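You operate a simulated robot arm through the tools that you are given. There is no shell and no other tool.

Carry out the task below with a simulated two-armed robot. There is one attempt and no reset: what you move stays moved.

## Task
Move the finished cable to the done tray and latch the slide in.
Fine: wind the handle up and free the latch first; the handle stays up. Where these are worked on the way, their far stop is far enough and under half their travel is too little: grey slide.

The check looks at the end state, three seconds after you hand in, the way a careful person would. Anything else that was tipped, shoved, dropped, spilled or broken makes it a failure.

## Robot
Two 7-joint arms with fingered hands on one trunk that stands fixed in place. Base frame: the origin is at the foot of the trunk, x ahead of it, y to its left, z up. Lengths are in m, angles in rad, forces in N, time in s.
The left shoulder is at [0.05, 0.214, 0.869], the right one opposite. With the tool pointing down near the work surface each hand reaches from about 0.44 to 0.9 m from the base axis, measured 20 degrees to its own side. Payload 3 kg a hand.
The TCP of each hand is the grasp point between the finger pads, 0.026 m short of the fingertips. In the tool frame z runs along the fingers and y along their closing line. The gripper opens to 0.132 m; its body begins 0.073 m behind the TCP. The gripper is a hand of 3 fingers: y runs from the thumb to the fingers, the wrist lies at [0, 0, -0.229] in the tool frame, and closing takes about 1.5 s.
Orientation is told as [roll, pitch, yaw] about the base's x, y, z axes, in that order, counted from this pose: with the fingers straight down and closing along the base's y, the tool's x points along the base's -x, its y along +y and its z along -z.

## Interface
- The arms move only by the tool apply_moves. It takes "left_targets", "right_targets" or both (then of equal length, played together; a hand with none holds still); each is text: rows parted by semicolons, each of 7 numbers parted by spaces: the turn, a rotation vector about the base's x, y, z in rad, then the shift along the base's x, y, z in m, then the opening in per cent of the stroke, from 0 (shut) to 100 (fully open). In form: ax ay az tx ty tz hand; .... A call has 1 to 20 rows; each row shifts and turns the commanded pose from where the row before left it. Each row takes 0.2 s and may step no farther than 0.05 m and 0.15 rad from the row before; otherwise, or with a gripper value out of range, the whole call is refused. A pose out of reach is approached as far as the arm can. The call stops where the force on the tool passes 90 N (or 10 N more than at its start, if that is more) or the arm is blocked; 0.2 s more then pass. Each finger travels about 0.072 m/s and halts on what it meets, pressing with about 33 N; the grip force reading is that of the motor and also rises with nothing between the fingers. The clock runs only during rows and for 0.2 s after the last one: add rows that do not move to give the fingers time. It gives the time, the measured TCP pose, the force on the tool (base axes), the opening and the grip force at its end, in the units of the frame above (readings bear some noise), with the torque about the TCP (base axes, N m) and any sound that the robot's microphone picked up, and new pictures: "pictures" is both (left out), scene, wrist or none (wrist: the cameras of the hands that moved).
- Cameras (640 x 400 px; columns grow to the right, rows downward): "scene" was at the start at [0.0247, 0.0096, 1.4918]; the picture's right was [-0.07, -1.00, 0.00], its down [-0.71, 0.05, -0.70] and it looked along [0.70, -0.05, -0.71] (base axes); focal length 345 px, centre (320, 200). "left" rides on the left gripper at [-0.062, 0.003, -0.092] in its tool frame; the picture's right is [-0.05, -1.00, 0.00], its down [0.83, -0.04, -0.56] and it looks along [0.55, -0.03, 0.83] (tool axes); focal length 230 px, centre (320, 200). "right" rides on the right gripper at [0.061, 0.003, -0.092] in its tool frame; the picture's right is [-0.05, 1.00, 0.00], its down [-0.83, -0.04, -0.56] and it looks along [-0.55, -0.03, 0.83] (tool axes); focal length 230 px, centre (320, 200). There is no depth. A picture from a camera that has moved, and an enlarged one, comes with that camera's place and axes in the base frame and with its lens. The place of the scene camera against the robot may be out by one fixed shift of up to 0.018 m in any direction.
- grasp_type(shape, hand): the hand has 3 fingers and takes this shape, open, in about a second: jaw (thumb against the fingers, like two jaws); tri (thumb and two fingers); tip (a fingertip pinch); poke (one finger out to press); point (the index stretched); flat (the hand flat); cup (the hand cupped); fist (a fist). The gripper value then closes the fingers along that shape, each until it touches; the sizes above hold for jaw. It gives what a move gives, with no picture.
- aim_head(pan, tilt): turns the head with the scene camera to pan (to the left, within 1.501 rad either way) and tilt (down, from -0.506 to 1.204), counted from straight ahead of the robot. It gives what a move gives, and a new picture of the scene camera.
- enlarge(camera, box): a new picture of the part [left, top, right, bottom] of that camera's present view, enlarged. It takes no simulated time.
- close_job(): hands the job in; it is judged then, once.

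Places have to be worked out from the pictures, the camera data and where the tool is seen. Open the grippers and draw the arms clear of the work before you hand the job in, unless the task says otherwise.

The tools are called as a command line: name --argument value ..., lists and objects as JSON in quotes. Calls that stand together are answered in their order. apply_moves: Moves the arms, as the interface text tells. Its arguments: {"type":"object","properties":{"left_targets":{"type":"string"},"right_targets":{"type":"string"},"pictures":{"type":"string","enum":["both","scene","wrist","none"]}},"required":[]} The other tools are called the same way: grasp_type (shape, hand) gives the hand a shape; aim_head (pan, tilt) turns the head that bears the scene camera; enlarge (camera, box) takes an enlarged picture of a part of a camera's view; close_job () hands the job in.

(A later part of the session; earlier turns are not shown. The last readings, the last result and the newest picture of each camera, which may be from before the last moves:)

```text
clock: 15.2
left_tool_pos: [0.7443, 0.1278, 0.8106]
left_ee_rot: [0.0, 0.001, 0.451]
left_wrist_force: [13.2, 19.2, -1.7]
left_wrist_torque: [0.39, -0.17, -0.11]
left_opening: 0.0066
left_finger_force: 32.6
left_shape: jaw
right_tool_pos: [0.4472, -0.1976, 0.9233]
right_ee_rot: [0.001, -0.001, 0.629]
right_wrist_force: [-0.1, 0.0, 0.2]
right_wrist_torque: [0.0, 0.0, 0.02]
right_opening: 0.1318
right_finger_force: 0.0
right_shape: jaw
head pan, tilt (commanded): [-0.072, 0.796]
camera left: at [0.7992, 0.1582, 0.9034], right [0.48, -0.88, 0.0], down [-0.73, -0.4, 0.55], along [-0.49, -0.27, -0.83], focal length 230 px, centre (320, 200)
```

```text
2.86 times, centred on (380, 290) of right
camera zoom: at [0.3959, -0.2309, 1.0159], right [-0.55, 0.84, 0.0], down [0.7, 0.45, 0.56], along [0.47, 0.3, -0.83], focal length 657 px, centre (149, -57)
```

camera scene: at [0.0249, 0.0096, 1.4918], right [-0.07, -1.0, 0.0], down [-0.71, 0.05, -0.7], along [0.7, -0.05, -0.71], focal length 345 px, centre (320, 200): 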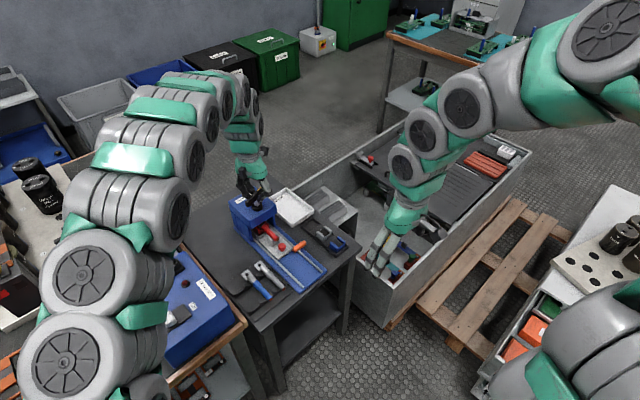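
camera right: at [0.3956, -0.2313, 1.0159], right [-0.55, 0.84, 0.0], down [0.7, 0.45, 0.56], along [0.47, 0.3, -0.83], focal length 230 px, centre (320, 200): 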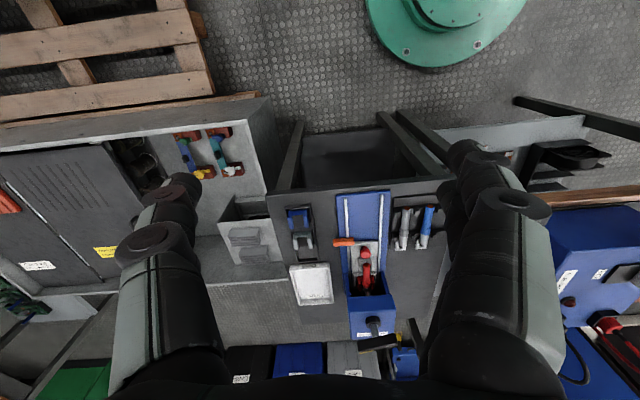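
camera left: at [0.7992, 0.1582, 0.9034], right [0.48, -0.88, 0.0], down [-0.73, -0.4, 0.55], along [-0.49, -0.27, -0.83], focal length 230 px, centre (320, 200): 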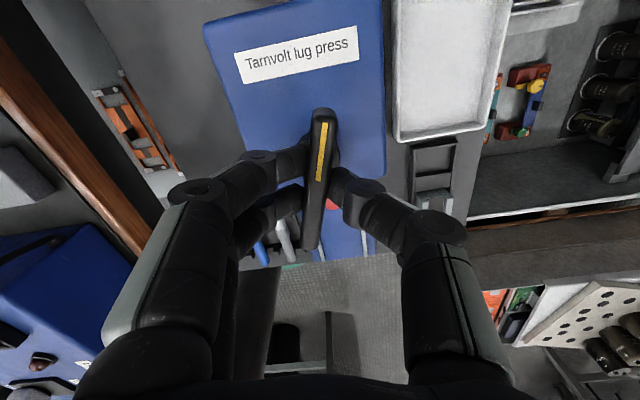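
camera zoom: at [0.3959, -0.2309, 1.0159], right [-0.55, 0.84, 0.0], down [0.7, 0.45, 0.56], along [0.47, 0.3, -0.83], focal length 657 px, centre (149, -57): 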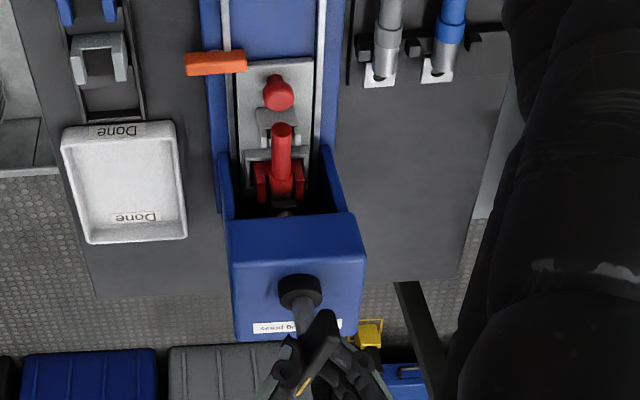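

The handle has turned 1.0 rad; sideways force is growing (13, 19 N), so the axis lies slightly toward +x,+y. I zoom on the ram from the right wrist camera to see whether it has risen.

enlarge --camera "right" --box '[345, 240, 395, 280]'

enlarge --camera "scene" --box '[240, 195, 300, 245]'

```text
10.00 times, centred on (370, 260) of right
camera zoom: at [0.3959, -0.2309, 1.0159], right [-0.55, 0.84, 0.0], down [0.7, 0.45, 0.56], along [0.47, 0.3, -0.83], focal length 2301 px, centre (-180, -400)
```

zoom: 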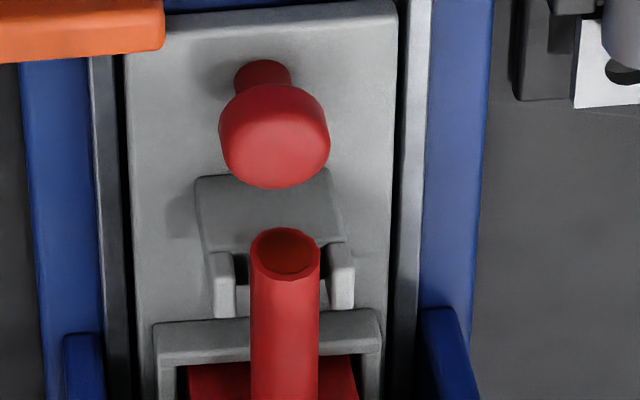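

```text
8.00 times, centred on (270, 220) of scene
camera zoom: at [0.0249, 0.0099, 1.4918], right [-0.07, -1.0, 0.0], down [-0.71, 0.05, -0.7], along [0.7, -0.05, -0.71], focal length 2760 px, centre (720, 40)
```

zoom: 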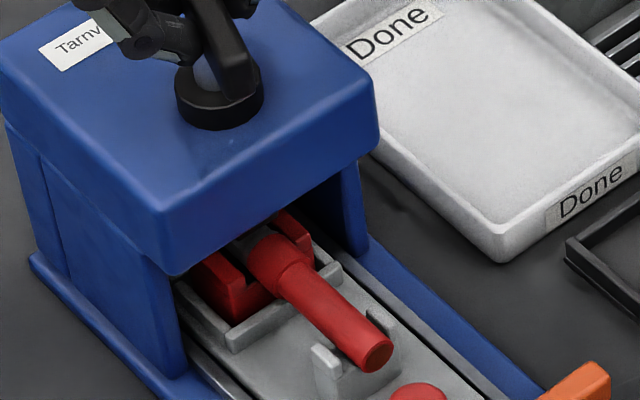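

enlarge --camera "right" --box '[350, 265, 400, 305]'

enlarge --camera "scene" --box '[255, 215, 285, 240]'

```text
10.00 times, centred on (375, 285) of right
camera zoom: at [0.3959, -0.2309, 1.0159], right [-0.55, 0.84, 0.0], down [0.7, 0.45, 0.56], along [0.47, 0.3, -0.83], focal length 2301 px, centre (-230, -650)
```

zoom: 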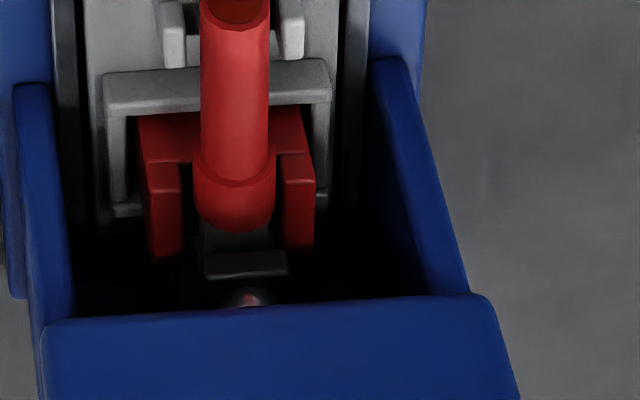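

```text
16.00 times, centred on (270, 228) of scene
camera zoom: at [0.0249, 0.0099, 1.4918], right [-0.07, -1.0, 0.0], down [-0.71, 0.05, -0.7], along [0.7, -0.05, -0.71], focal length 5520 px, centre (1120, -240)
```

zoom: 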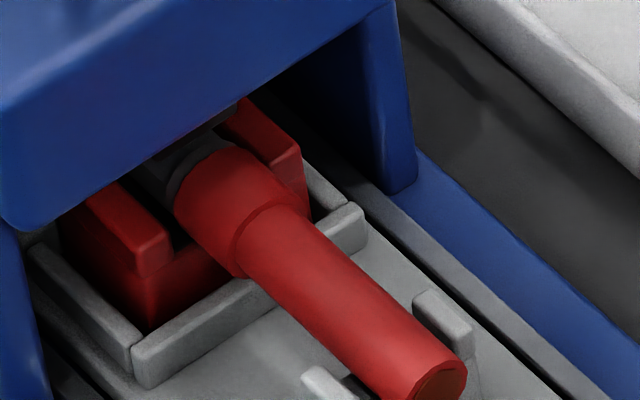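

The ram block has moved up a few mm in the wrist view, so counter-clockwise is "up". I keep winding counter-clockwise another 0.9 rad with a slight re-centring of 1–1.5 mm.

apply_moves --left_targets "0 0 0.1 0.001 0.0015 0 0; 0 0 0.12 0 0 0 0; 0 0 0.12 0 0 0 0; 0 0 0.12 0 0 0 0; 0 0 0.12 0 0 0 0; 0 0 0.12 0 0 0 0; 0 0 0.12 0 0 0 0; 0 0 0.1 0 0 0 0; 0 0 0 0 0 0 0" --pictures "both"

enlarge --camera "right" --box '[350, 265, 400, 305]'

enlarge --camera "scene" --box '[220, 150, 300, 230]'

```text
clock: 17.2
left_tool_pos: [0.7447, 0.1297, 0.8101]
left_ee_rot: [0.0, 0.001, 1.32]
left_wrist_force: [-7.2, 32.3, 2.0]
left_wrist_torque: [0.58, 0.27, -0.16]
left_opening: 0.0062
left_finger_force: 33.0
left_shape: jaw
left hand out of reach, approached as far as the arm can: row 8
right_tool_pos: [0.447, -0.1962, 0.9223]
right_ee_rot: [0.001, 0.001, 0.627]
right_wrist_force: [0.0, -0.9, -0.7]
right_wrist_torque: [-0.01, 0.01, 0.05]
right_opening: 0.132
right_finger_force: 0.1
right_shape: jaw
head pan, tilt (commanded): [-0.072, 0.796]
camera scene: at [0.0246, 0.0101, 1.4918], right [-0.07, -1.0, 0.0], down [-0.71, 0.05, -0.7], along [0.7, -0.05, -0.71], focal length 345 px, centre (320, 200)
camera left: at [0.7579, 0.1909, 0.9032], right [0.98, -0.2, 0.0], down [-0.16, -0.82, 0.55], along [-0.11, -0.54, -0.83], focal length 230 px, centre (320, 200)
```

scene: 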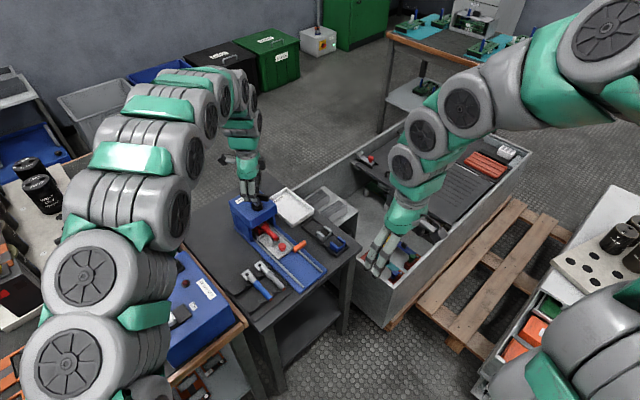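
left: 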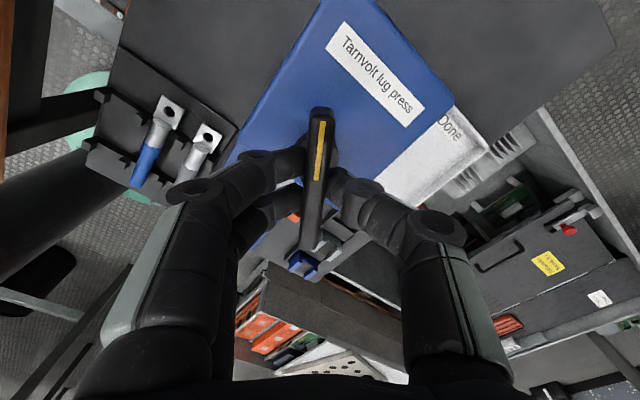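

```text
10.00 times, centred on (375, 285) of right
camera zoom: at [0.3957, -0.2308, 1.016], right [-0.55, 0.84, 0.0], down [0.7, 0.45, 0.56], along [0.47, 0.3, -0.83], focal length 2301 px, centre (-230, -650)
```

zoom: 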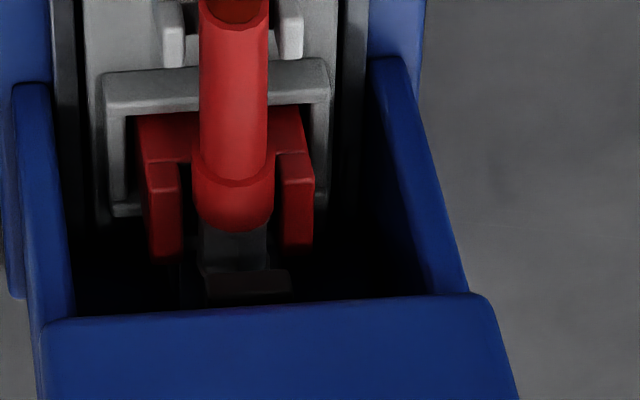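

```text
5.00 times, centred on (260, 190) of scene
camera zoom: at [0.0246, 0.0101, 1.4918], right [-0.07, -1.0, 0.0], down [-0.71, 0.05, -0.7], along [0.7, -0.05, -0.71], focal length 1725 px, centre (620, 250)
```

zoom: 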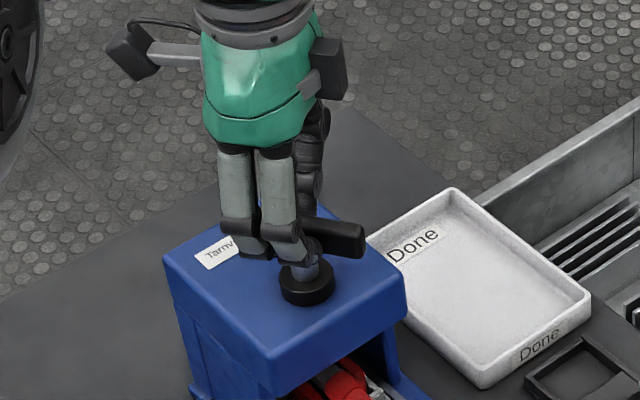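

Ram keeps rising (about 6 mm per rad) but the left wrist has reached its yaw limit at 1.32 with no stop felt yet. I release, lift clear, and turn the hand back by half a turn to regrip the symmetric bar.

apply_moves --left_targets "0 0 0 0 0 0 20; 0 0 0 0 0 0 50; 0 0 0 0 0 0 70; 0 0 0 0 0 0 80; 0 0 0 0 0 0.03 100; 0 0 0 0 0 0.04 100; 0 0 -0.15 0 0 0 100; 0 0 -0.15 0 0 0 100; 0 0 -0.15 0 0 0 100; 0 0 -0.15 0 0 0 100; 0 0 -0.15 0 0 0 100; 0 0 -0.15 0 0 0 100; 0 0 -0.15 0 0 0 100; 0 0 -0.15 0 0 0 100; 0 0 -0.15 0 0 0 100; 0 0 -0.15 0 0 0 100; 0 0 -0.15 0 0 0 100; 0 0 -0.15 0 0 0 100; 0 0 -0.15 0 0 0 100" --pictures "both"

enlarge --camera "scene" --box '[220, 170, 320, 260]'

```text
clock: 21.2
left_tool_pos: [0.7446, 0.1288, 0.8813]
left_ee_rot: [0.0, 0.0, -0.634]
left_wrist_force: [-0.1, -0.2, 0.4]
left_wrist_torque: [0.01, -0.06, -0.01]
left_opening: 0.1317
left_finger_force: 0.1
left_shape: jaw
right_tool_pos: [0.4465, -0.1959, 0.9217]
right_ee_rot: [-0.001, -0.001, 0.628]
right_wrist_force: [0.0, 0.6, 0.2]
right_wrist_torque: [0.0, 0.02, -0.02]
right_opening: 0.1317
right_finger_force: 0.0
right_shape: jaw
head pan, tilt (commanded): [-0.072, 0.796]
camera scene: at [0.0247, 0.0096, 1.4918], right [-0.07, -1.0, 0.0], down [-0.71, 0.05, -0.7], along [0.7, -0.05, -0.71], focal length 345 px, centre (320, 200)
camera left: at [0.7976, 0.0951, 0.9732], right [-0.55, -0.84, 0.0], down [-0.69, 0.46, 0.56], along [-0.46, 0.3, -0.83], focal length 230 px, centre (320, 200)
```

scene: 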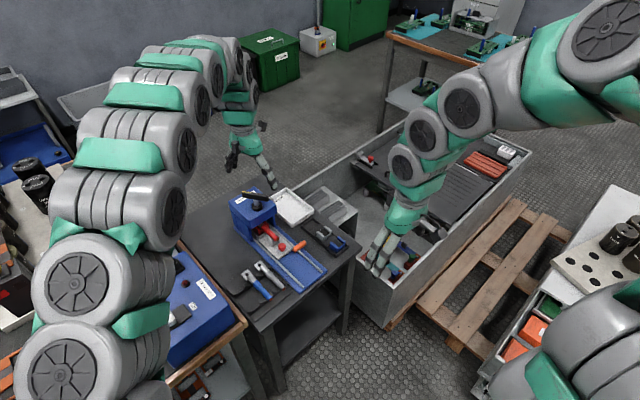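
left: 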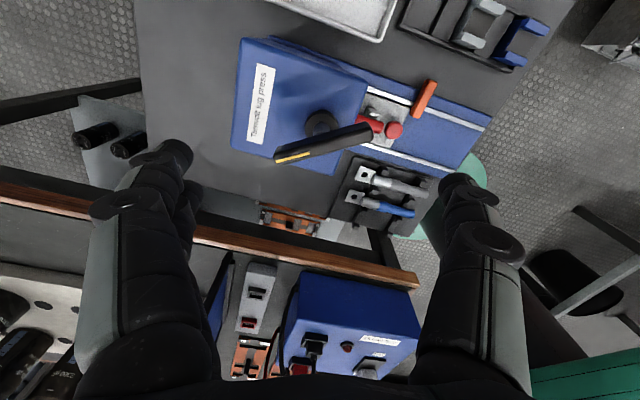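

```text
4.44 times, centred on (270, 215) of scene
camera zoom: at [0.0247, 0.0096, 1.4918], right [-0.07, -1.0, 0.0], down [-0.71, 0.05, -0.7], along [0.7, -0.05, -0.71], focal length 1533 px, centre (542, 133)
```

zoom: 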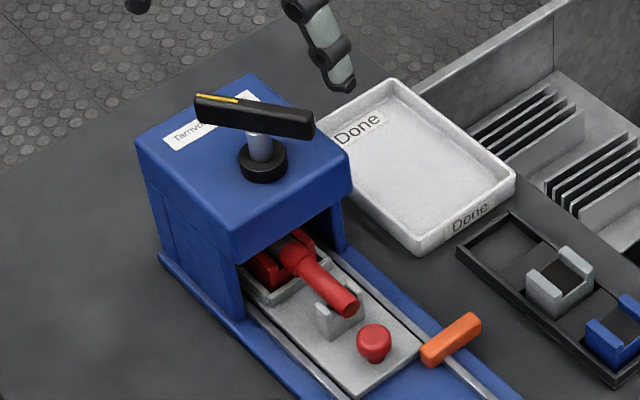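

The bar now points along the new angle with the yellow end at the back-left. I continue turning the empty hand to about -1.82 to see whether that yaw is reachable.

apply_moves --left_targets "0 0 -0.15 0 0.001 0 100; 0 0 -0.15 0 0 0 100; 0 0 -0.15 0 0 0 100; 0 0 -0.15 0 0 0 100; 0 0 -0.15 0 0 0 100; 0 0 -0.15 0 0 0 100; 0 0 -0.15 0 0 0 100; 0 0 -0.137 0 0 0 100; 0 0 0 0 0 0 100" --pictures "both"

enlarge --camera "left" --box '[240, 60, 400, 180]'

```text
clock: 23.2
left_tool_pos: [0.7468, 0.1298, 0.8813]
left_ee_rot: [0.001, -0.002, -1.819]
left_wrist_force: [-0.1, 0.3, 0.2]
left_wrist_torque: [0.01, -0.04, 0.03]
left_opening: 0.1316
left_finger_force: 0.2
left_shape: jaw
right_tool_pos: [0.4468, -0.197, 0.9233]
right_ee_rot: [0.0, 0.0, 0.629]
right_wrist_force: [0.5, 0.3, 0.4]
right_wrist_torque: [-0.01, 0.02, 0.0]
right_opening: 0.1318
right_finger_force: 0.1
right_shape: jaw
head pan, tilt (commanded): [-0.072, 0.796]
camera scene: at [0.0247, 0.0096, 1.4918], right [-0.07, -1.0, 0.0], down [-0.71, 0.05, -0.7], along [0.7, -0.05, -0.71], focal length 345 px, centre (320, 200)
camera left: at [0.734, 0.0695, 0.9732], right [-0.98, 0.19, 0.0], down [0.16, 0.82, 0.56], along [0.11, 0.54, -0.83], focal length 230 px, centre (320, 200)
```

scene: 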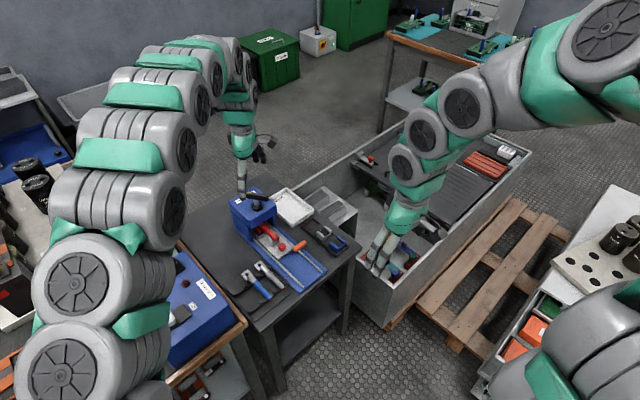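
left: 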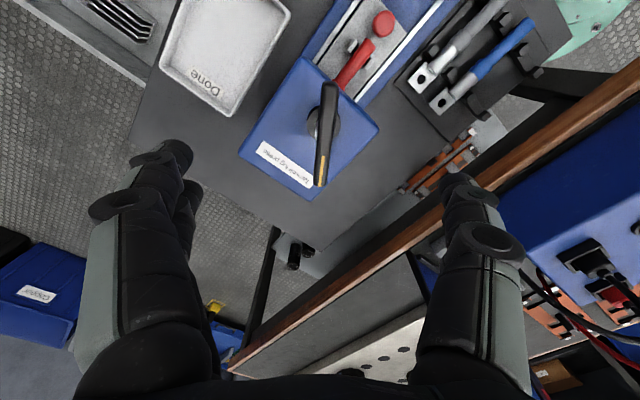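

```text
3.33 times, centred on (320, 120) of left
camera zoom: at [0.734, 0.0695, 0.9732], right [-0.98, 0.19, 0.0], down [0.16, 0.82, 0.56], along [0.11, 0.54, -0.83], focal length 767 px, centre (320, 467)
```

zoom: 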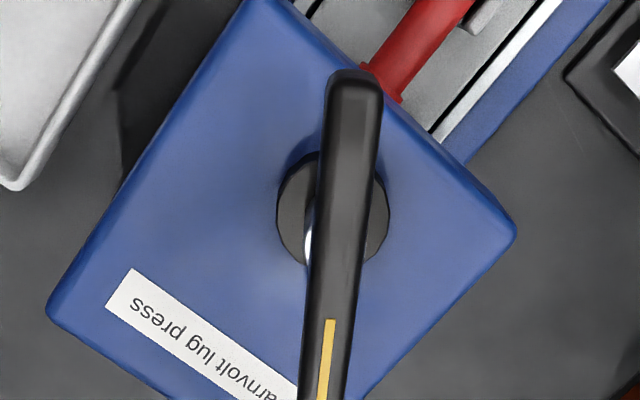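

Yaw -1.82 is reachable, giving a half-turn of winding per grip; the bar sits about 4 mm to the tool's -y side. I shift, lower to z≈0.811, and grip again.

apply_moves --left_targets "0 0 0 -0.003 -0.0005 -0.035 100; 0 0 0 0 0 -0.036 100; 0 0 0 0 0 0 60; 0 0 0 0 0 0 30; 0 0 0 0 0 0 0; 0 0 0 0 0 0 0; 0 0 0 0 0 0 0; 0 0 0 0 0 0 0; 0 0 0 0 0 0 0; 0 0 0 0 0 0 0" --pictures "wrist"

enlarge --camera "scene" --box '[220, 150, 300, 230]'

```text
clock: 25.4
left_tool_pos: [0.7413, 0.1293, 0.8098]
left_ee_rot: [-0.001, -0.001, -1.816]
left_wrist_force: [-0.4, 0.1, -5.0]
left_wrist_torque: [-0.01, -0.03, -0.05]
left_opening: 0.0069
left_finger_force: 32.8
left_shape: jaw
right_tool_pos: [0.4475, -0.1972, 0.9225]
right_ee_rot: [0.0, -0.002, 0.628]
right_wrist_force: [-0.1, 0.2, 0.5]
right_wrist_torque: [0.01, -0.02, -0.03]
right_opening: 0.1318
right_finger_force: 0.0
right_shape: jaw
head pan, tilt (commanded): [-0.072, 0.796]
camera left: at [0.7305, 0.0689, 0.9021], right [-0.98, 0.19, 0.0], down [0.16, 0.82, 0.56], along [0.11, 0.54, -0.83], focal length 230 px, centre (320, 200)
```

left: 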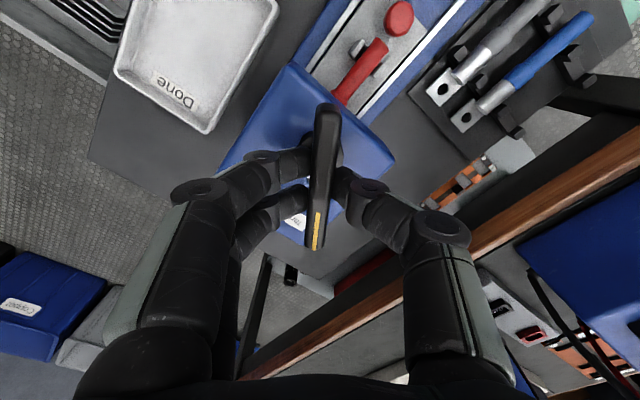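

```text
5.00 times, centred on (260, 190) of scene
camera zoom: at [0.0248, 0.0096, 1.4918], right [-0.07, -1.0, 0.0], down [-0.71, 0.05, -0.7], along [0.7, -0.05, -0.71], focal length 1725 px, centre (620, 250)
```

zoom: 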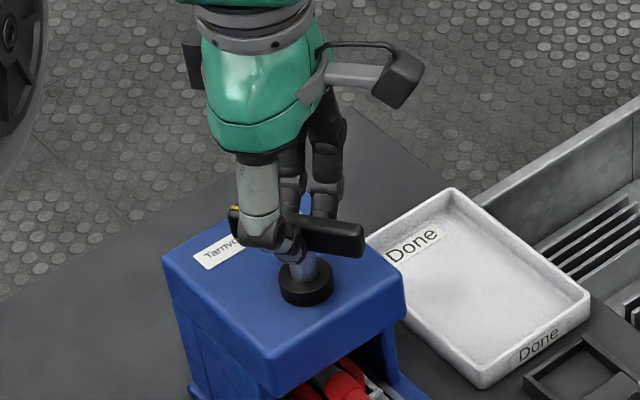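

Good grip again with negligible side force. I wind counter-clockwise another 1.4 rad, watching force and torque for the stop.

apply_moves --left_targets "0 0 0.12 0 0 0 0; 0 0 0.12 0 0 0 0; 0 0 0.12 0 0 0 0; 0 0 0.12 0 0 0 0; 0 0 0.12 0 0 0 0; 0 0 0.12 0 0 0 0; 0 0 0.12 0 0 0 0; 0 0 0.12 0 0 0 0; 0 0 0.12 0 0 0 0; 0 0 0.12 0 0 0 0; 0 0 0 0 0 0 0" --pictures "wrist"

enlarge --camera "right" --box '[350, 265, 400, 305]'

enlarge --camera "scene" --box '[220, 150, 300, 230]'

```text
clock: 27.8
left_tool_pos: [0.7422, 0.1291, 0.8103]
left_ee_rot: [0.0, -0.002, -0.617]
left_wrist_force: [-8.0, 2.5, 1.3]
left_wrist_torque: [0.15, 0.09, -1.82]
left_opening: 0.0074
left_finger_force: 33.2
left_shape: jaw
right_tool_pos: [0.4456, -0.1957, 0.9224]
right_ee_rot: [0.001, 0.001, 0.629]
right_wrist_force: [-0.8, -0.3, 0.1]
right_wrist_torque: [0.02, 0.01, 0.01]
right_opening: 0.1318
right_finger_force: 0.0
right_shape: jaw
head pan, tilt (commanded): [-0.072, 0.796]
camera left: at [0.7947, 0.0965, 0.9023], right [-0.53, -0.85, 0.0], down [-0.7, 0.44, 0.56], along [-0.47, 0.3, -0.83], focal length 230 px, centre (320, 200)
```

left: 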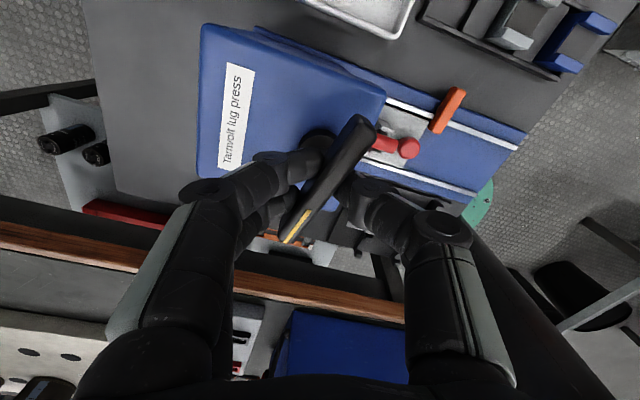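

```text
10.00 times, centred on (375, 285) of right
camera zoom: at [0.3955, -0.2312, 1.0159], right [-0.55, 0.84, 0.0], down [0.7, 0.45, 0.56], along [0.47, 0.3, -0.83], focal length 2301 px, centre (-230, -650)
```

zoom: 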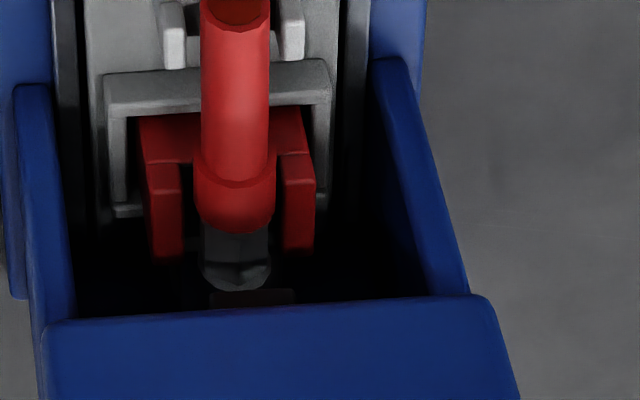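

```text
5.00 times, centred on (260, 190) of scene
camera zoom: at [0.0246, 0.0097, 1.4918], right [-0.07, -1.0, 0.0], down [-0.71, 0.05, -0.7], along [0.7, -0.05, -0.71], focal length 1725 px, centre (620, 250)
```

zoom: 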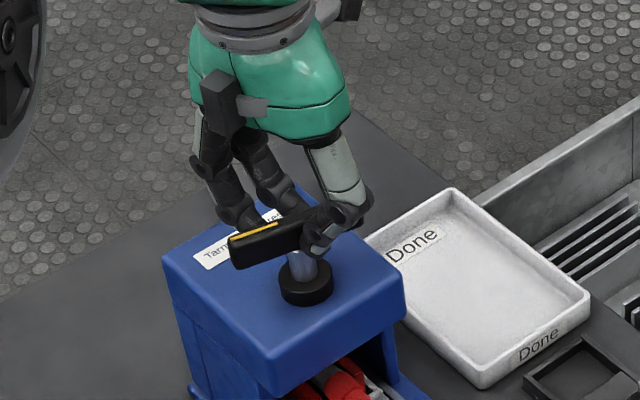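

Torque jumped to 1.8 Nm and the bar slipped in the fingers: the handle has reached its upper stop (ram fully up). I open, lift clear and withdraw the left arm.

apply_moves --left_targets "0 0 0 0 0 0 20; 0 0 0 0 0 0 50; 0 0 0 0 0 0 80; 0 0 0 0 0 0 100; 0 0 0 0 0 0 100; 0 0 0 0 0 0.03 100; 0 0 0 0 0 0.04 100; 0 0 0 0 0 0.04 100; 0 0 0.1 -0.03 0.03 0.02 100; 0 0 0.1 -0.03 0.03 0.02 100; 0 0 0.1 -0.03 0.035 0.02 100; 0 0 0.1 -0.03 0.035 0.02 100; 0 0 0.1 -0.03 0.035 0.02 100; 0 0 0.1 -0.03 0.035 0.02 100; 0 0 0.1 -0.03 0.03 0.02 100" --pictures "both"

enlarge --camera "scene" --box '[220, 170, 320, 260]'

enlarge --camera "right" --box '[320, 220, 440, 360]'

```text
refused: row 11 steps farther than a row can; nothing moved
```

```text
4.44 times, centred on (270, 215) of scene
camera zoom: at [0.0246, 0.0097, 1.4918], right [-0.07, -1.0, 0.0], down [-0.71, 0.05, -0.7], along [0.7, -0.05, -0.71], focal length 1533 px, centre (542, 133)
```

zoom: 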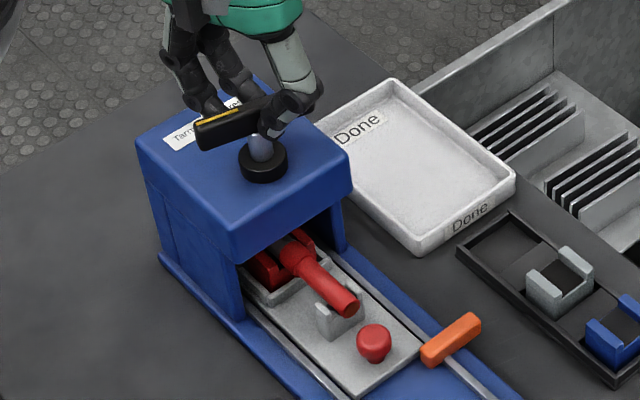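

```text
2.86 times, centred on (380, 290) of right
camera zoom: at [0.3955, -0.2312, 1.0159], right [-0.55, 0.84, 0.0], down [0.7, 0.45, 0.56], along [0.47, 0.3, -0.83], focal length 657 px, centre (149, -57)
```

zoom: 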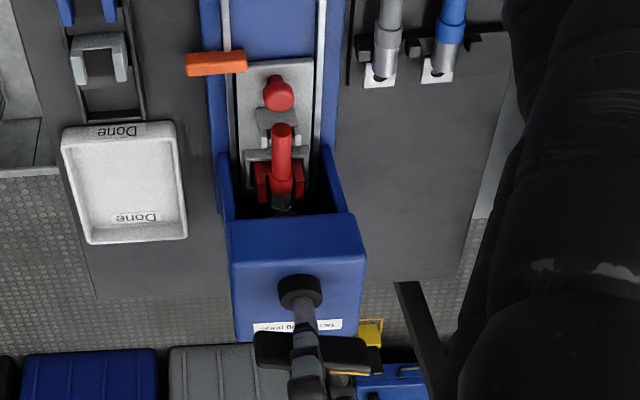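

The call was refused for one row being just over the step limit, so nothing moved. I resend with smaller steps.

apply_moves --left_targets "0 0 0 0 0 0 20; 0 0 0 0 0 0 50; 0 0 0 0 0 0 80; 0 0 0 0 0 0 100; 0 0 0 0 0 0 100; 0 0 0 0 0 0.03 100; 0 0 0 0 0 0.04 100; 0 0 0 0 0 0.04 100; 0 0 0.1 -0.03 0.03 0.02 100; 0 0 0.1 -0.03 0.03 0.02 100; 0 0 0.1 -0.03 0.03 0.02 100; 0 0 0.1 -0.03 0.03 0.02 100; 0 0 0.1 -0.03 0.03 0.02 100; 0 0 0.1 -0.03 0.03 0.02 100; 0 0 0.1 -0.03 0.03 0.02 100; 0 0 0 -0.03 0.03 0.02 100" --pictures "both"

enlarge --camera "scene" --box '[220, 170, 320, 260]'

enlarge --camera "right" --box '[320, 220, 440, 360]'

```text
clock: 31.2
left_tool_pos: [0.5026, 0.37, 1.0789]
left_ee_rot: [0.001, 0.0, 0.084]
left_wrist_force: [-0.6, 0.0, -0.2]
left_wrist_torque: [-0.01, -0.01, 0.04]
left_opening: 0.1321
left_finger_force: 0.0
left_shape: jaw
right_tool_pos: [0.4465, -0.1965, 0.9226]
right_ee_rot: [-0.001, -0.001, 0.63]
right_wrist_force: [-1.4, -0.9, -0.1]
right_wrist_torque: [0.01, -0.03, 0.0]
right_opening: 0.132
right_finger_force: 0.2
right_shape: jaw
head pan, tilt (commanded): [-0.072, 0.796]
camera scene: at [0.0247, 0.0096, 1.4918], right [-0.07, -1.0, 0.0], down [-0.71, 0.05, -0.7], along [0.7, -0.05, -0.71], focal length 345 px, centre (320, 200)
camera left: at [0.5644, 0.3777, 1.1716], right [0.14, -0.99, 0.0], down [-0.82, -0.11, 0.55], along [-0.55, -0.08, -0.83], focal length 230 px, centre (320, 200)
```

scene: 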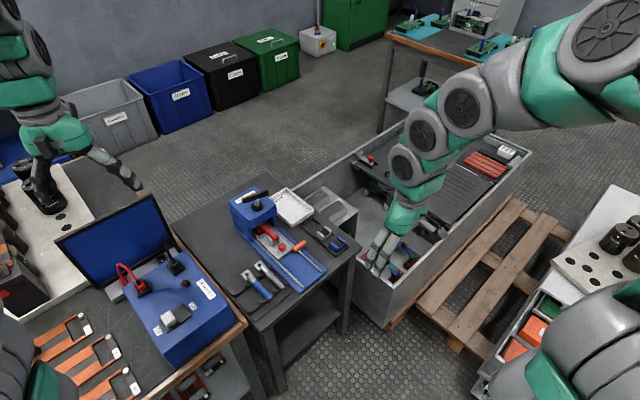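
left: 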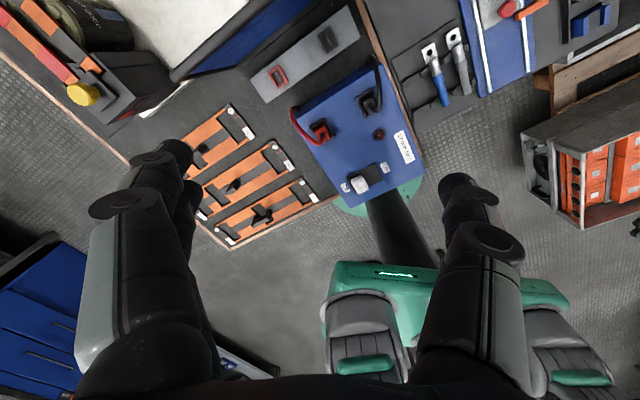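

```text
4.44 times, centred on (270, 215) of scene
camera zoom: at [0.0247, 0.0096, 1.4918], right [-0.07, -1.0, 0.0], down [-0.71, 0.05, -0.7], along [0.7, -0.05, -0.71], focal length 1533 px, centre (542, 133)
```

zoom: 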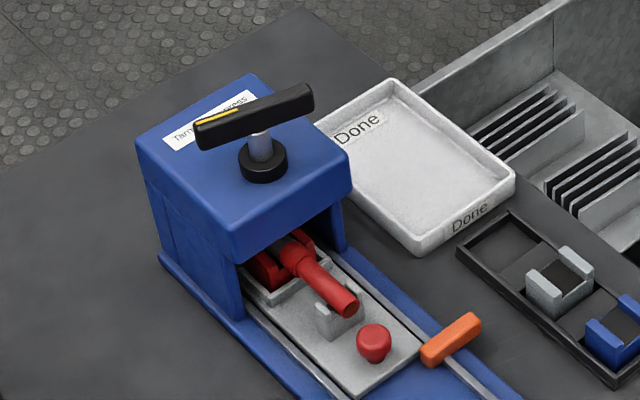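

```text
2.86 times, centred on (380, 290) of right
camera zoom: at [0.3956, -0.2313, 1.016], right [-0.55, 0.84, 0.0], down [0.7, 0.45, 0.56], along [0.47, 0.3, -0.83], focal length 657 px, centre (149, -57)
```

zoom: 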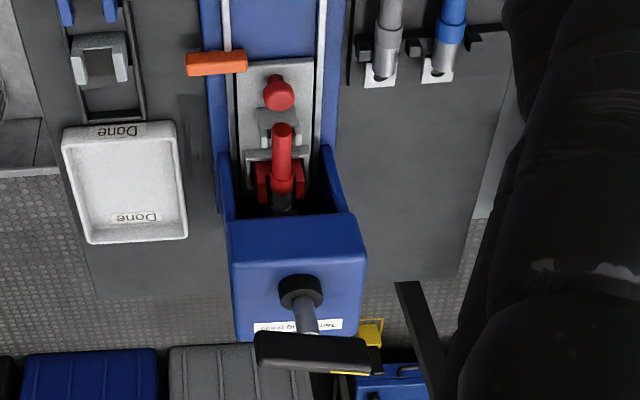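

The handle now rests at its stop and the left arm is clear. I bring the right hand nearer to the orange latch, which I place at about (0.678, 0.012, 0.625), for a close view of its pivot.

apply_moves --right_targets "0 0 0 0.02 0.021 -0.03 100; 0 0 0 0.02 0.021 -0.03 100; 0 0 0 0.02 0.021 -0.03 100; 0 0 0 0.02 0.021 -0.03 100; 0 0 0 0.02 0.021 -0.03 100; 0 0 0 0.02 0.021 -0.03 100; 0 0 0 0 0 -0.02 100; 0 0 0 0 0 0 100" --pictures "wrist"

enlarge --camera "right" --box '[260, 160, 400, 260]'

enlarge --camera "right" --box '[290, 170, 350, 220]'

```text
clock: 33.0
left_tool_pos: [0.5023, 0.3678, 1.0788]
left_ee_rot: [0.0, -0.001, 0.085]
left_wrist_force: [-0.2, 0.8, 1.1]
left_wrist_torque: [0.0, 0.0, -0.04]
left_opening: 0.1321
left_finger_force: 0.0
left_shape: jaw
right_tool_pos: [0.5676, -0.0705, 0.7229]
right_ee_rot: [-0.001, 0.001, 0.63]
right_wrist_force: [-0.5, 1.0, -0.1]
right_wrist_torque: [0.04, -0.02, -0.01]
right_opening: 0.1315
right_finger_force: 0.0
right_shape: jaw
head pan, tilt (commanded): [-0.072, 0.796]
camera right: at [0.5171, -0.1047, 0.8166], right [-0.55, 0.84, 0.0], down [0.7, 0.45, 0.56], along [0.47, 0.3, -0.83], focal length 230 px, centre (320, 200)
```

right: 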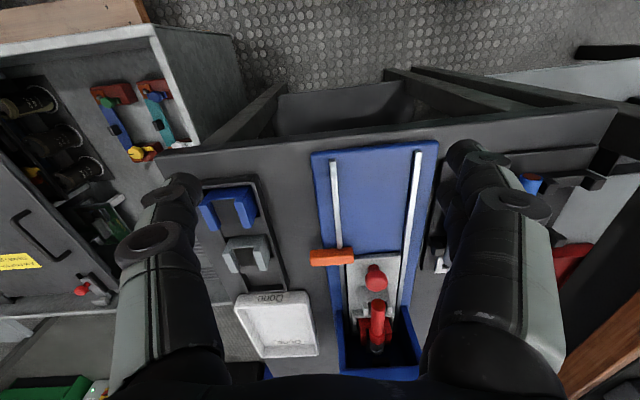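

```text
4.00 times, centred on (330, 210) of right
camera zoom: at [0.5171, -0.1047, 0.8166], right [-0.55, 0.84, 0.0], down [0.7, 0.45, 0.56], along [0.47, 0.3, -0.83], focal length 920 px, centre (280, 160)
```

zoom: 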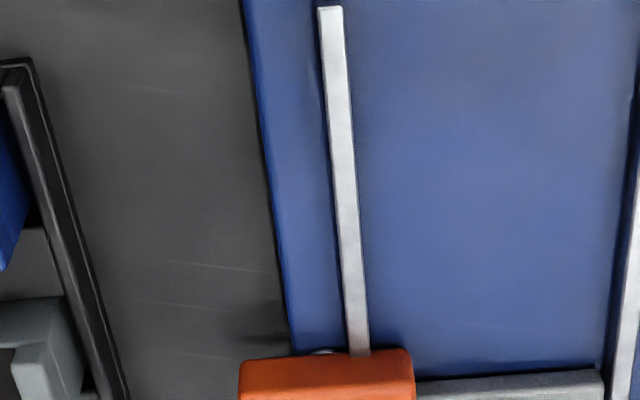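

```text
8.00 times, centred on (320, 195) of right
camera zoom: at [0.5171, -0.1047, 0.8166], right [-0.55, 0.84, 0.0], down [0.7, 0.45, 0.56], along [0.47, 0.3, -0.83], focal length 1841 px, centre (320, 240)
```

zoom: 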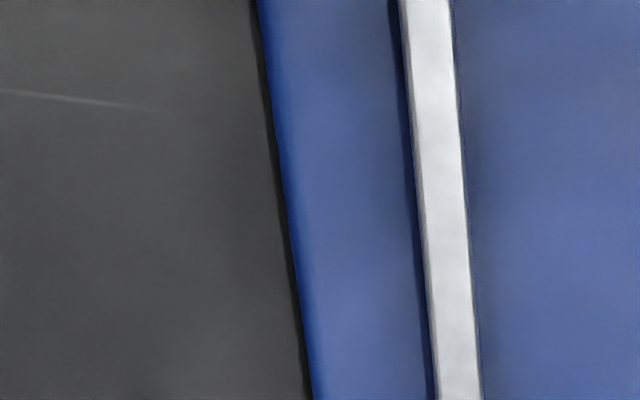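

enlarge --camera "right" --box '[305, 240, 361, 275]'

enlarge --camera "right" --box '[300, 240, 440, 360]'

```text
11.43 times, centred on (333, 258) of right
camera zoom: at [0.5171, -0.1047, 0.8166], right [-0.55, 0.84, 0.0], down [0.7, 0.45, 0.56], along [0.47, 0.3, -0.83], focal length 2629 px, centre (171, -457)
```

zoom: 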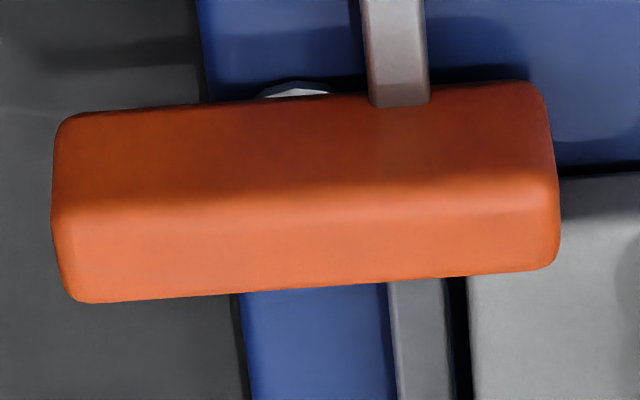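

```text
3.33 times, centred on (370, 300) of right
camera zoom: at [0.5171, -0.1047, 0.8166], right [-0.55, 0.84, 0.0], down [0.7, 0.45, 0.56], along [0.47, 0.3, -0.83], focal length 767 px, centre (153, -133)
```

zoom: 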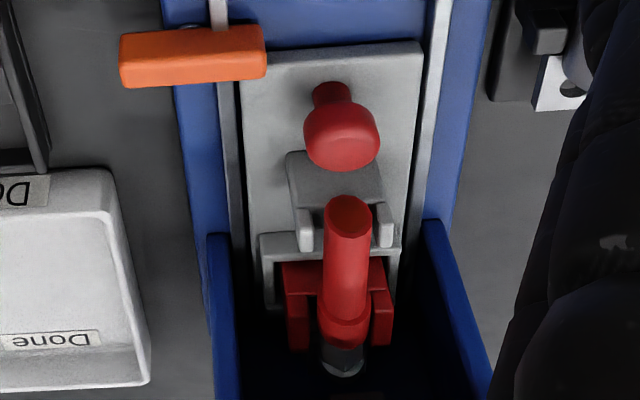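

The close view shows a metal pivot post under the middle of the orange bar, just outside the rail, so the latch must swing counter-clockwise (inner end toward the robot). I set the right hand to the poke shape to push it, and look at where the finger ends up.

grasp_type --hand "right" --shape "poke"

apply_moves --right_targets "0 0 0 0 0 0 100; 0 0 0 0 0 0 100" --pictures "both"

enlarge --camera "scene" --box '[220, 130, 380, 290]'

```text
clock: 33.9
left_tool_pos: [0.5039, 0.3685, 1.0787]
left_ee_rot: [0.001, 0.0, 0.084]
left_wrist_force: [-0.4, -0.1, -0.5]
left_wrist_torque: [-0.02, 0.01, 0.03]
left_opening: 0.132
left_finger_force: 0.1
left_shape: jaw
right_tool_pos: [0.5686, -0.0707, 0.7235]
right_ee_rot: [-0.001, -0.001, 0.629]
right_wrist_force: [0.8, -0.4, 0.2]
right_wrist_torque: [-0.01, 0.02, -0.01]
right_opening: 0.0
right_finger_force: 0.0
right_shape: poke
head pan, tilt (commanded): [-0.072, 0.796]
```

```text
clock: 34.5
left_tool_pos: [0.5032, 0.3671, 1.0788]
left_ee_rot: [0.002, 0.0, 0.084]
left_wrist_force: [0.3, -0.7, -0.3]
left_wrist_torque: [-0.03, -0.01, 0.01]
left_opening: 0.132
left_finger_force: 0.1
left_shape: jaw
right_tool_pos: [0.568, -0.0709, 0.723]
right_ee_rot: [0.0, -0.001, 0.628]
right_wrist_force: [0.4, 0.0, 0.3]
right_wrist_torque: [-0.02, 0.0, -0.03]
right_opening: 0.0001
right_finger_force: 0.1
right_shape: poke
head pan, tilt (commanded): [-0.072, 0.796]
camera scene: at [0.0247, 0.0096, 1.4918], right [-0.07, -1.0, 0.0], down [-0.71, 0.05, -0.7], along [0.7, -0.05, -0.71], focal length 345 px, centre (320, 200)
camera right: at [0.517, -0.1047, 0.8166], right [-0.55, 0.84, 0.0], down [0.7, 0.45, 0.56], along [0.47, 0.3, -0.83], focal length 230 px, centre (320, 200)
```

scene: 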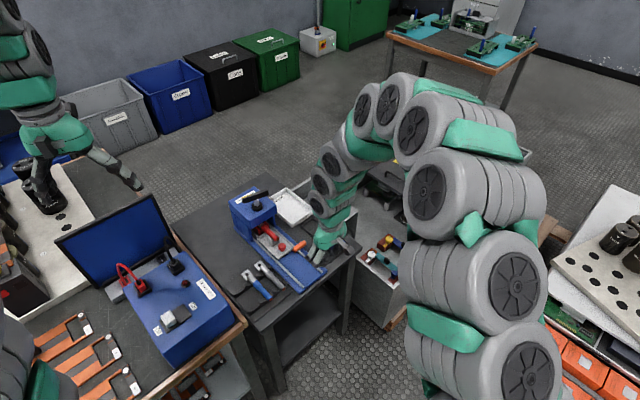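
right: 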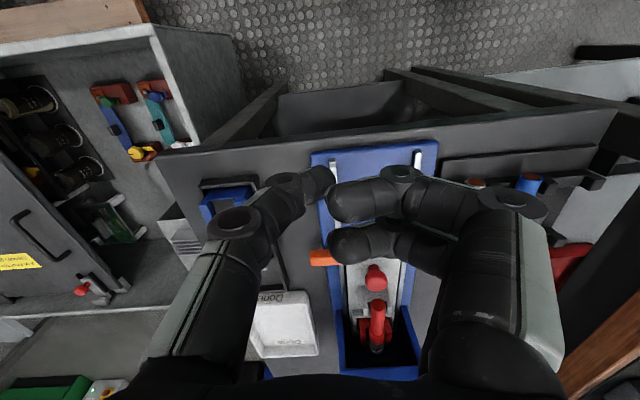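

```text
2.50 times, centred on (300, 210) of scene
camera zoom: at [0.0247, 0.0096, 1.4918], right [-0.07, -1.0, 0.0], down [-0.71, 0.05, -0.7], along [0.7, -0.05, -0.71], focal length 862 px, centre (370, 175)
```

zoom: 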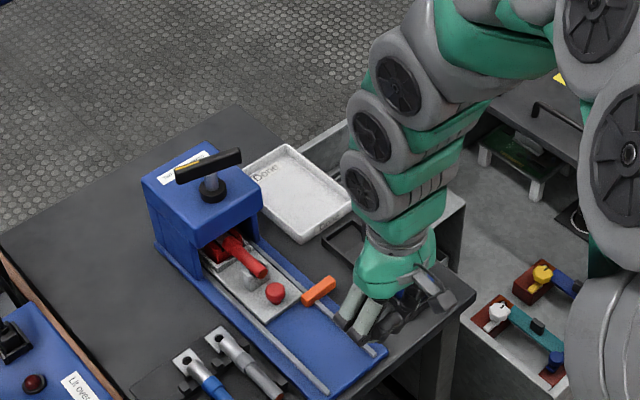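

enlarge --camera "scene" --box '[295, 225, 355, 285]'

enlarge --camera "right" --box '[220, 120, 460, 300]'

```text
6.67 times, centred on (325, 255) of scene
camera zoom: at [0.0247, 0.0096, 1.4918], right [-0.07, -1.0, 0.0], down [-0.71, 0.05, -0.7], along [0.7, -0.05, -0.71], focal length 2300 px, centre (287, -167)
```

zoom: 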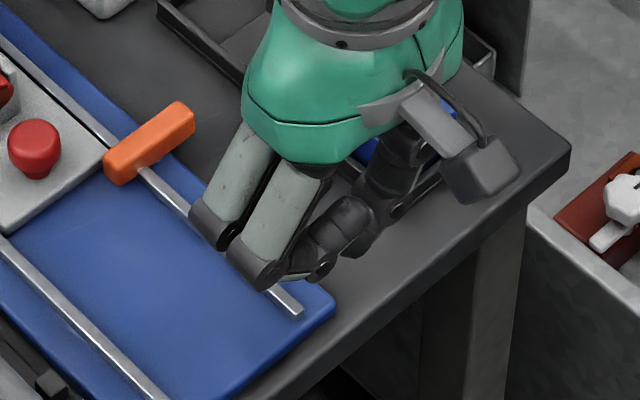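

```text
2.22 times, centred on (340, 210) of right
camera zoom: at [0.517, -0.1047, 0.8166], right [-0.55, 0.84, 0.0], down [0.7, 0.45, 0.56], along [0.47, 0.3, -0.83], focal length 511 px, centre (276, 178)
```

zoom: 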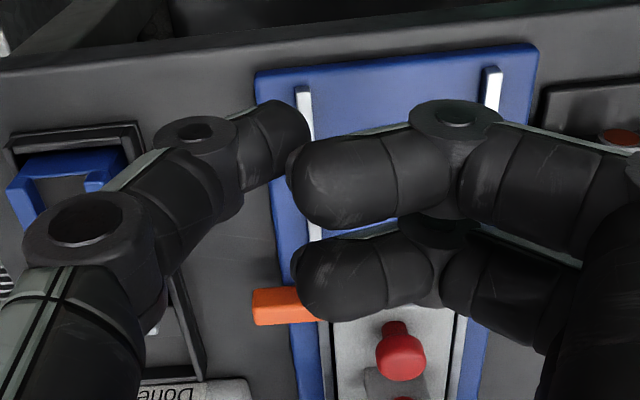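

The poke shape's curled fingers hang almost as low as the thumb, so a closed jaw makes a cleaner pusher. I return the right hand to jaw, close it, and move it behind and outside the latch's outer end.

grasp_type --hand "right" --shape "jaw"

apply_moves --right_targets "0 0 0 0 0 0 50; 0 0 0 0 0 0 0; 0 0 0 0 0 0 0; 0 0 0 0 0 0 0; 0 0 0 0 0 0 0; 0 0 0 0 0 0 0; 0 0 0 0.026 0.0095 0 0; 0 0 0 0.026 0.0095 0 0; 0 0 0 0.026 0.0095 0 0; 0 0 0 0 0 0 0" --pictures "both"

enlarge --camera "right" --box '[220, 120, 420, 280]'

enlarge --camera "scene" --box '[270, 205, 350, 275]'

```text
clock: 35.4
left_tool_pos: [0.5017, 0.369, 1.0786]
left_ee_rot: [-0.001, 0.0, 0.085]
left_wrist_force: [0.5, -0.3, 0.4]
left_wrist_torque: [0.01, 0.01, 0.02]
left_opening: 0.1317
left_finger_force: 0.1
left_shape: jaw
right_tool_pos: [0.5676, -0.0709, 0.7236]
right_ee_rot: [0.002, 0.0, 0.63]
right_wrist_force: [-0.2, 0.2, -0.1]
right_wrist_torque: [-0.02, 0.02, 0.0]
right_opening: 0.1318
right_finger_force: 0.1
right_shape: jaw
head pan, tilt (commanded): [-0.072, 0.796]
```

```text
clock: 37.6
left_tool_pos: [0.5025, 0.3682, 1.0791]
left_ee_rot: [0.0, 0.0, 0.083]
left_wrist_force: [0.0, -0.3, -0.6]
left_wrist_torque: [-0.04, 0.03, -0.03]
left_opening: 0.1319
left_finger_force: 0.1
left_shape: jaw
right_tool_pos: [0.6452, -0.041, 0.7227]
right_ee_rot: [-0.001, 0.001, 0.629]
right_wrist_force: [0.6, -0.3, 0.0]
right_wrist_torque: [0.02, 0.0, -0.03]
right_opening: 0.0
right_finger_force: 33.1
right_shape: jaw
head pan, tilt (commanded): [-0.072, 0.796]
camera scene: at [0.0247, 0.0097, 1.4918], right [-0.07, -1.0, 0.0], down [-0.71, 0.05, -0.7], along [0.7, -0.05, -0.71], focal length 345 px, centre (320, 200)
camera right: at [0.595, -0.0752, 0.8161], right [-0.55, 0.84, 0.0], down [0.7, 0.45, 0.56], along [0.47, 0.3, -0.83], focal length 230 px, centre (320, 200)
```

scene: 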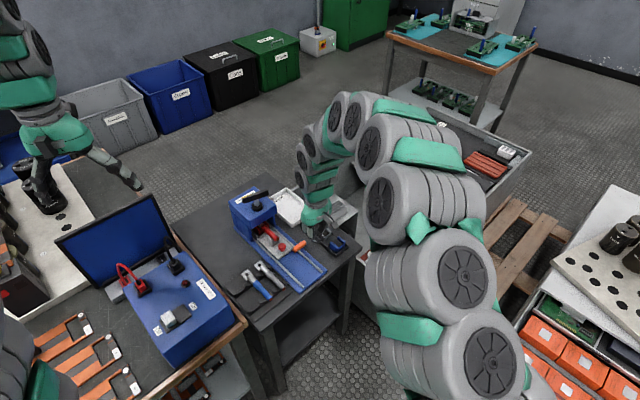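
right: 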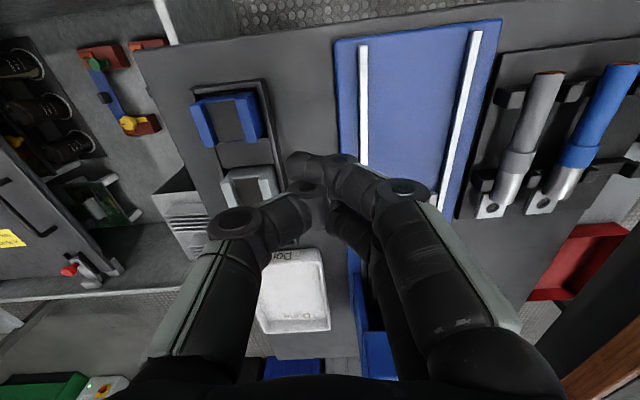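

```text
2.50 times, centred on (320, 200) of right
camera zoom: at [0.595, -0.0752, 0.8161], right [-0.55, 0.84, 0.0], down [0.7, 0.45, 0.56], along [0.47, 0.3, -0.83], focal length 575 px, centre (320, 200)
```

zoom: 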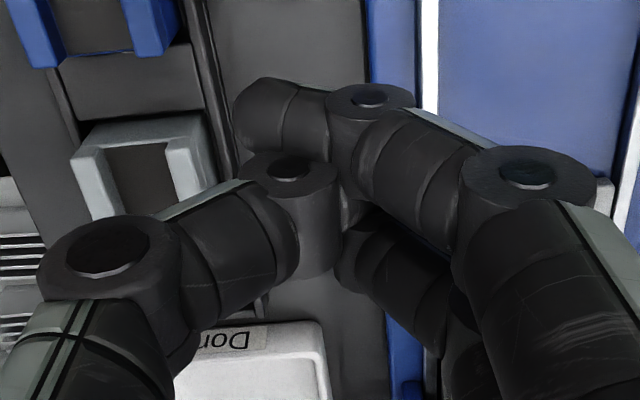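

```text
5.71 times, centred on (310, 240) of scene
camera zoom: at [0.0247, 0.0097, 1.4918], right [-0.07, -1.0, 0.0], down [-0.71, 0.05, -0.7], along [0.7, -0.05, -0.71], focal length 1971 px, centre (377, -29)
```

zoom: 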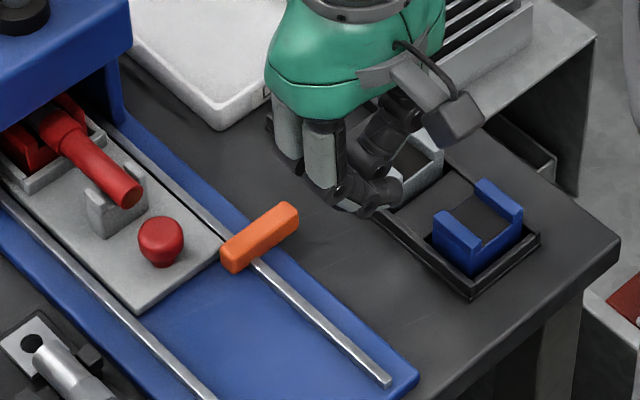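

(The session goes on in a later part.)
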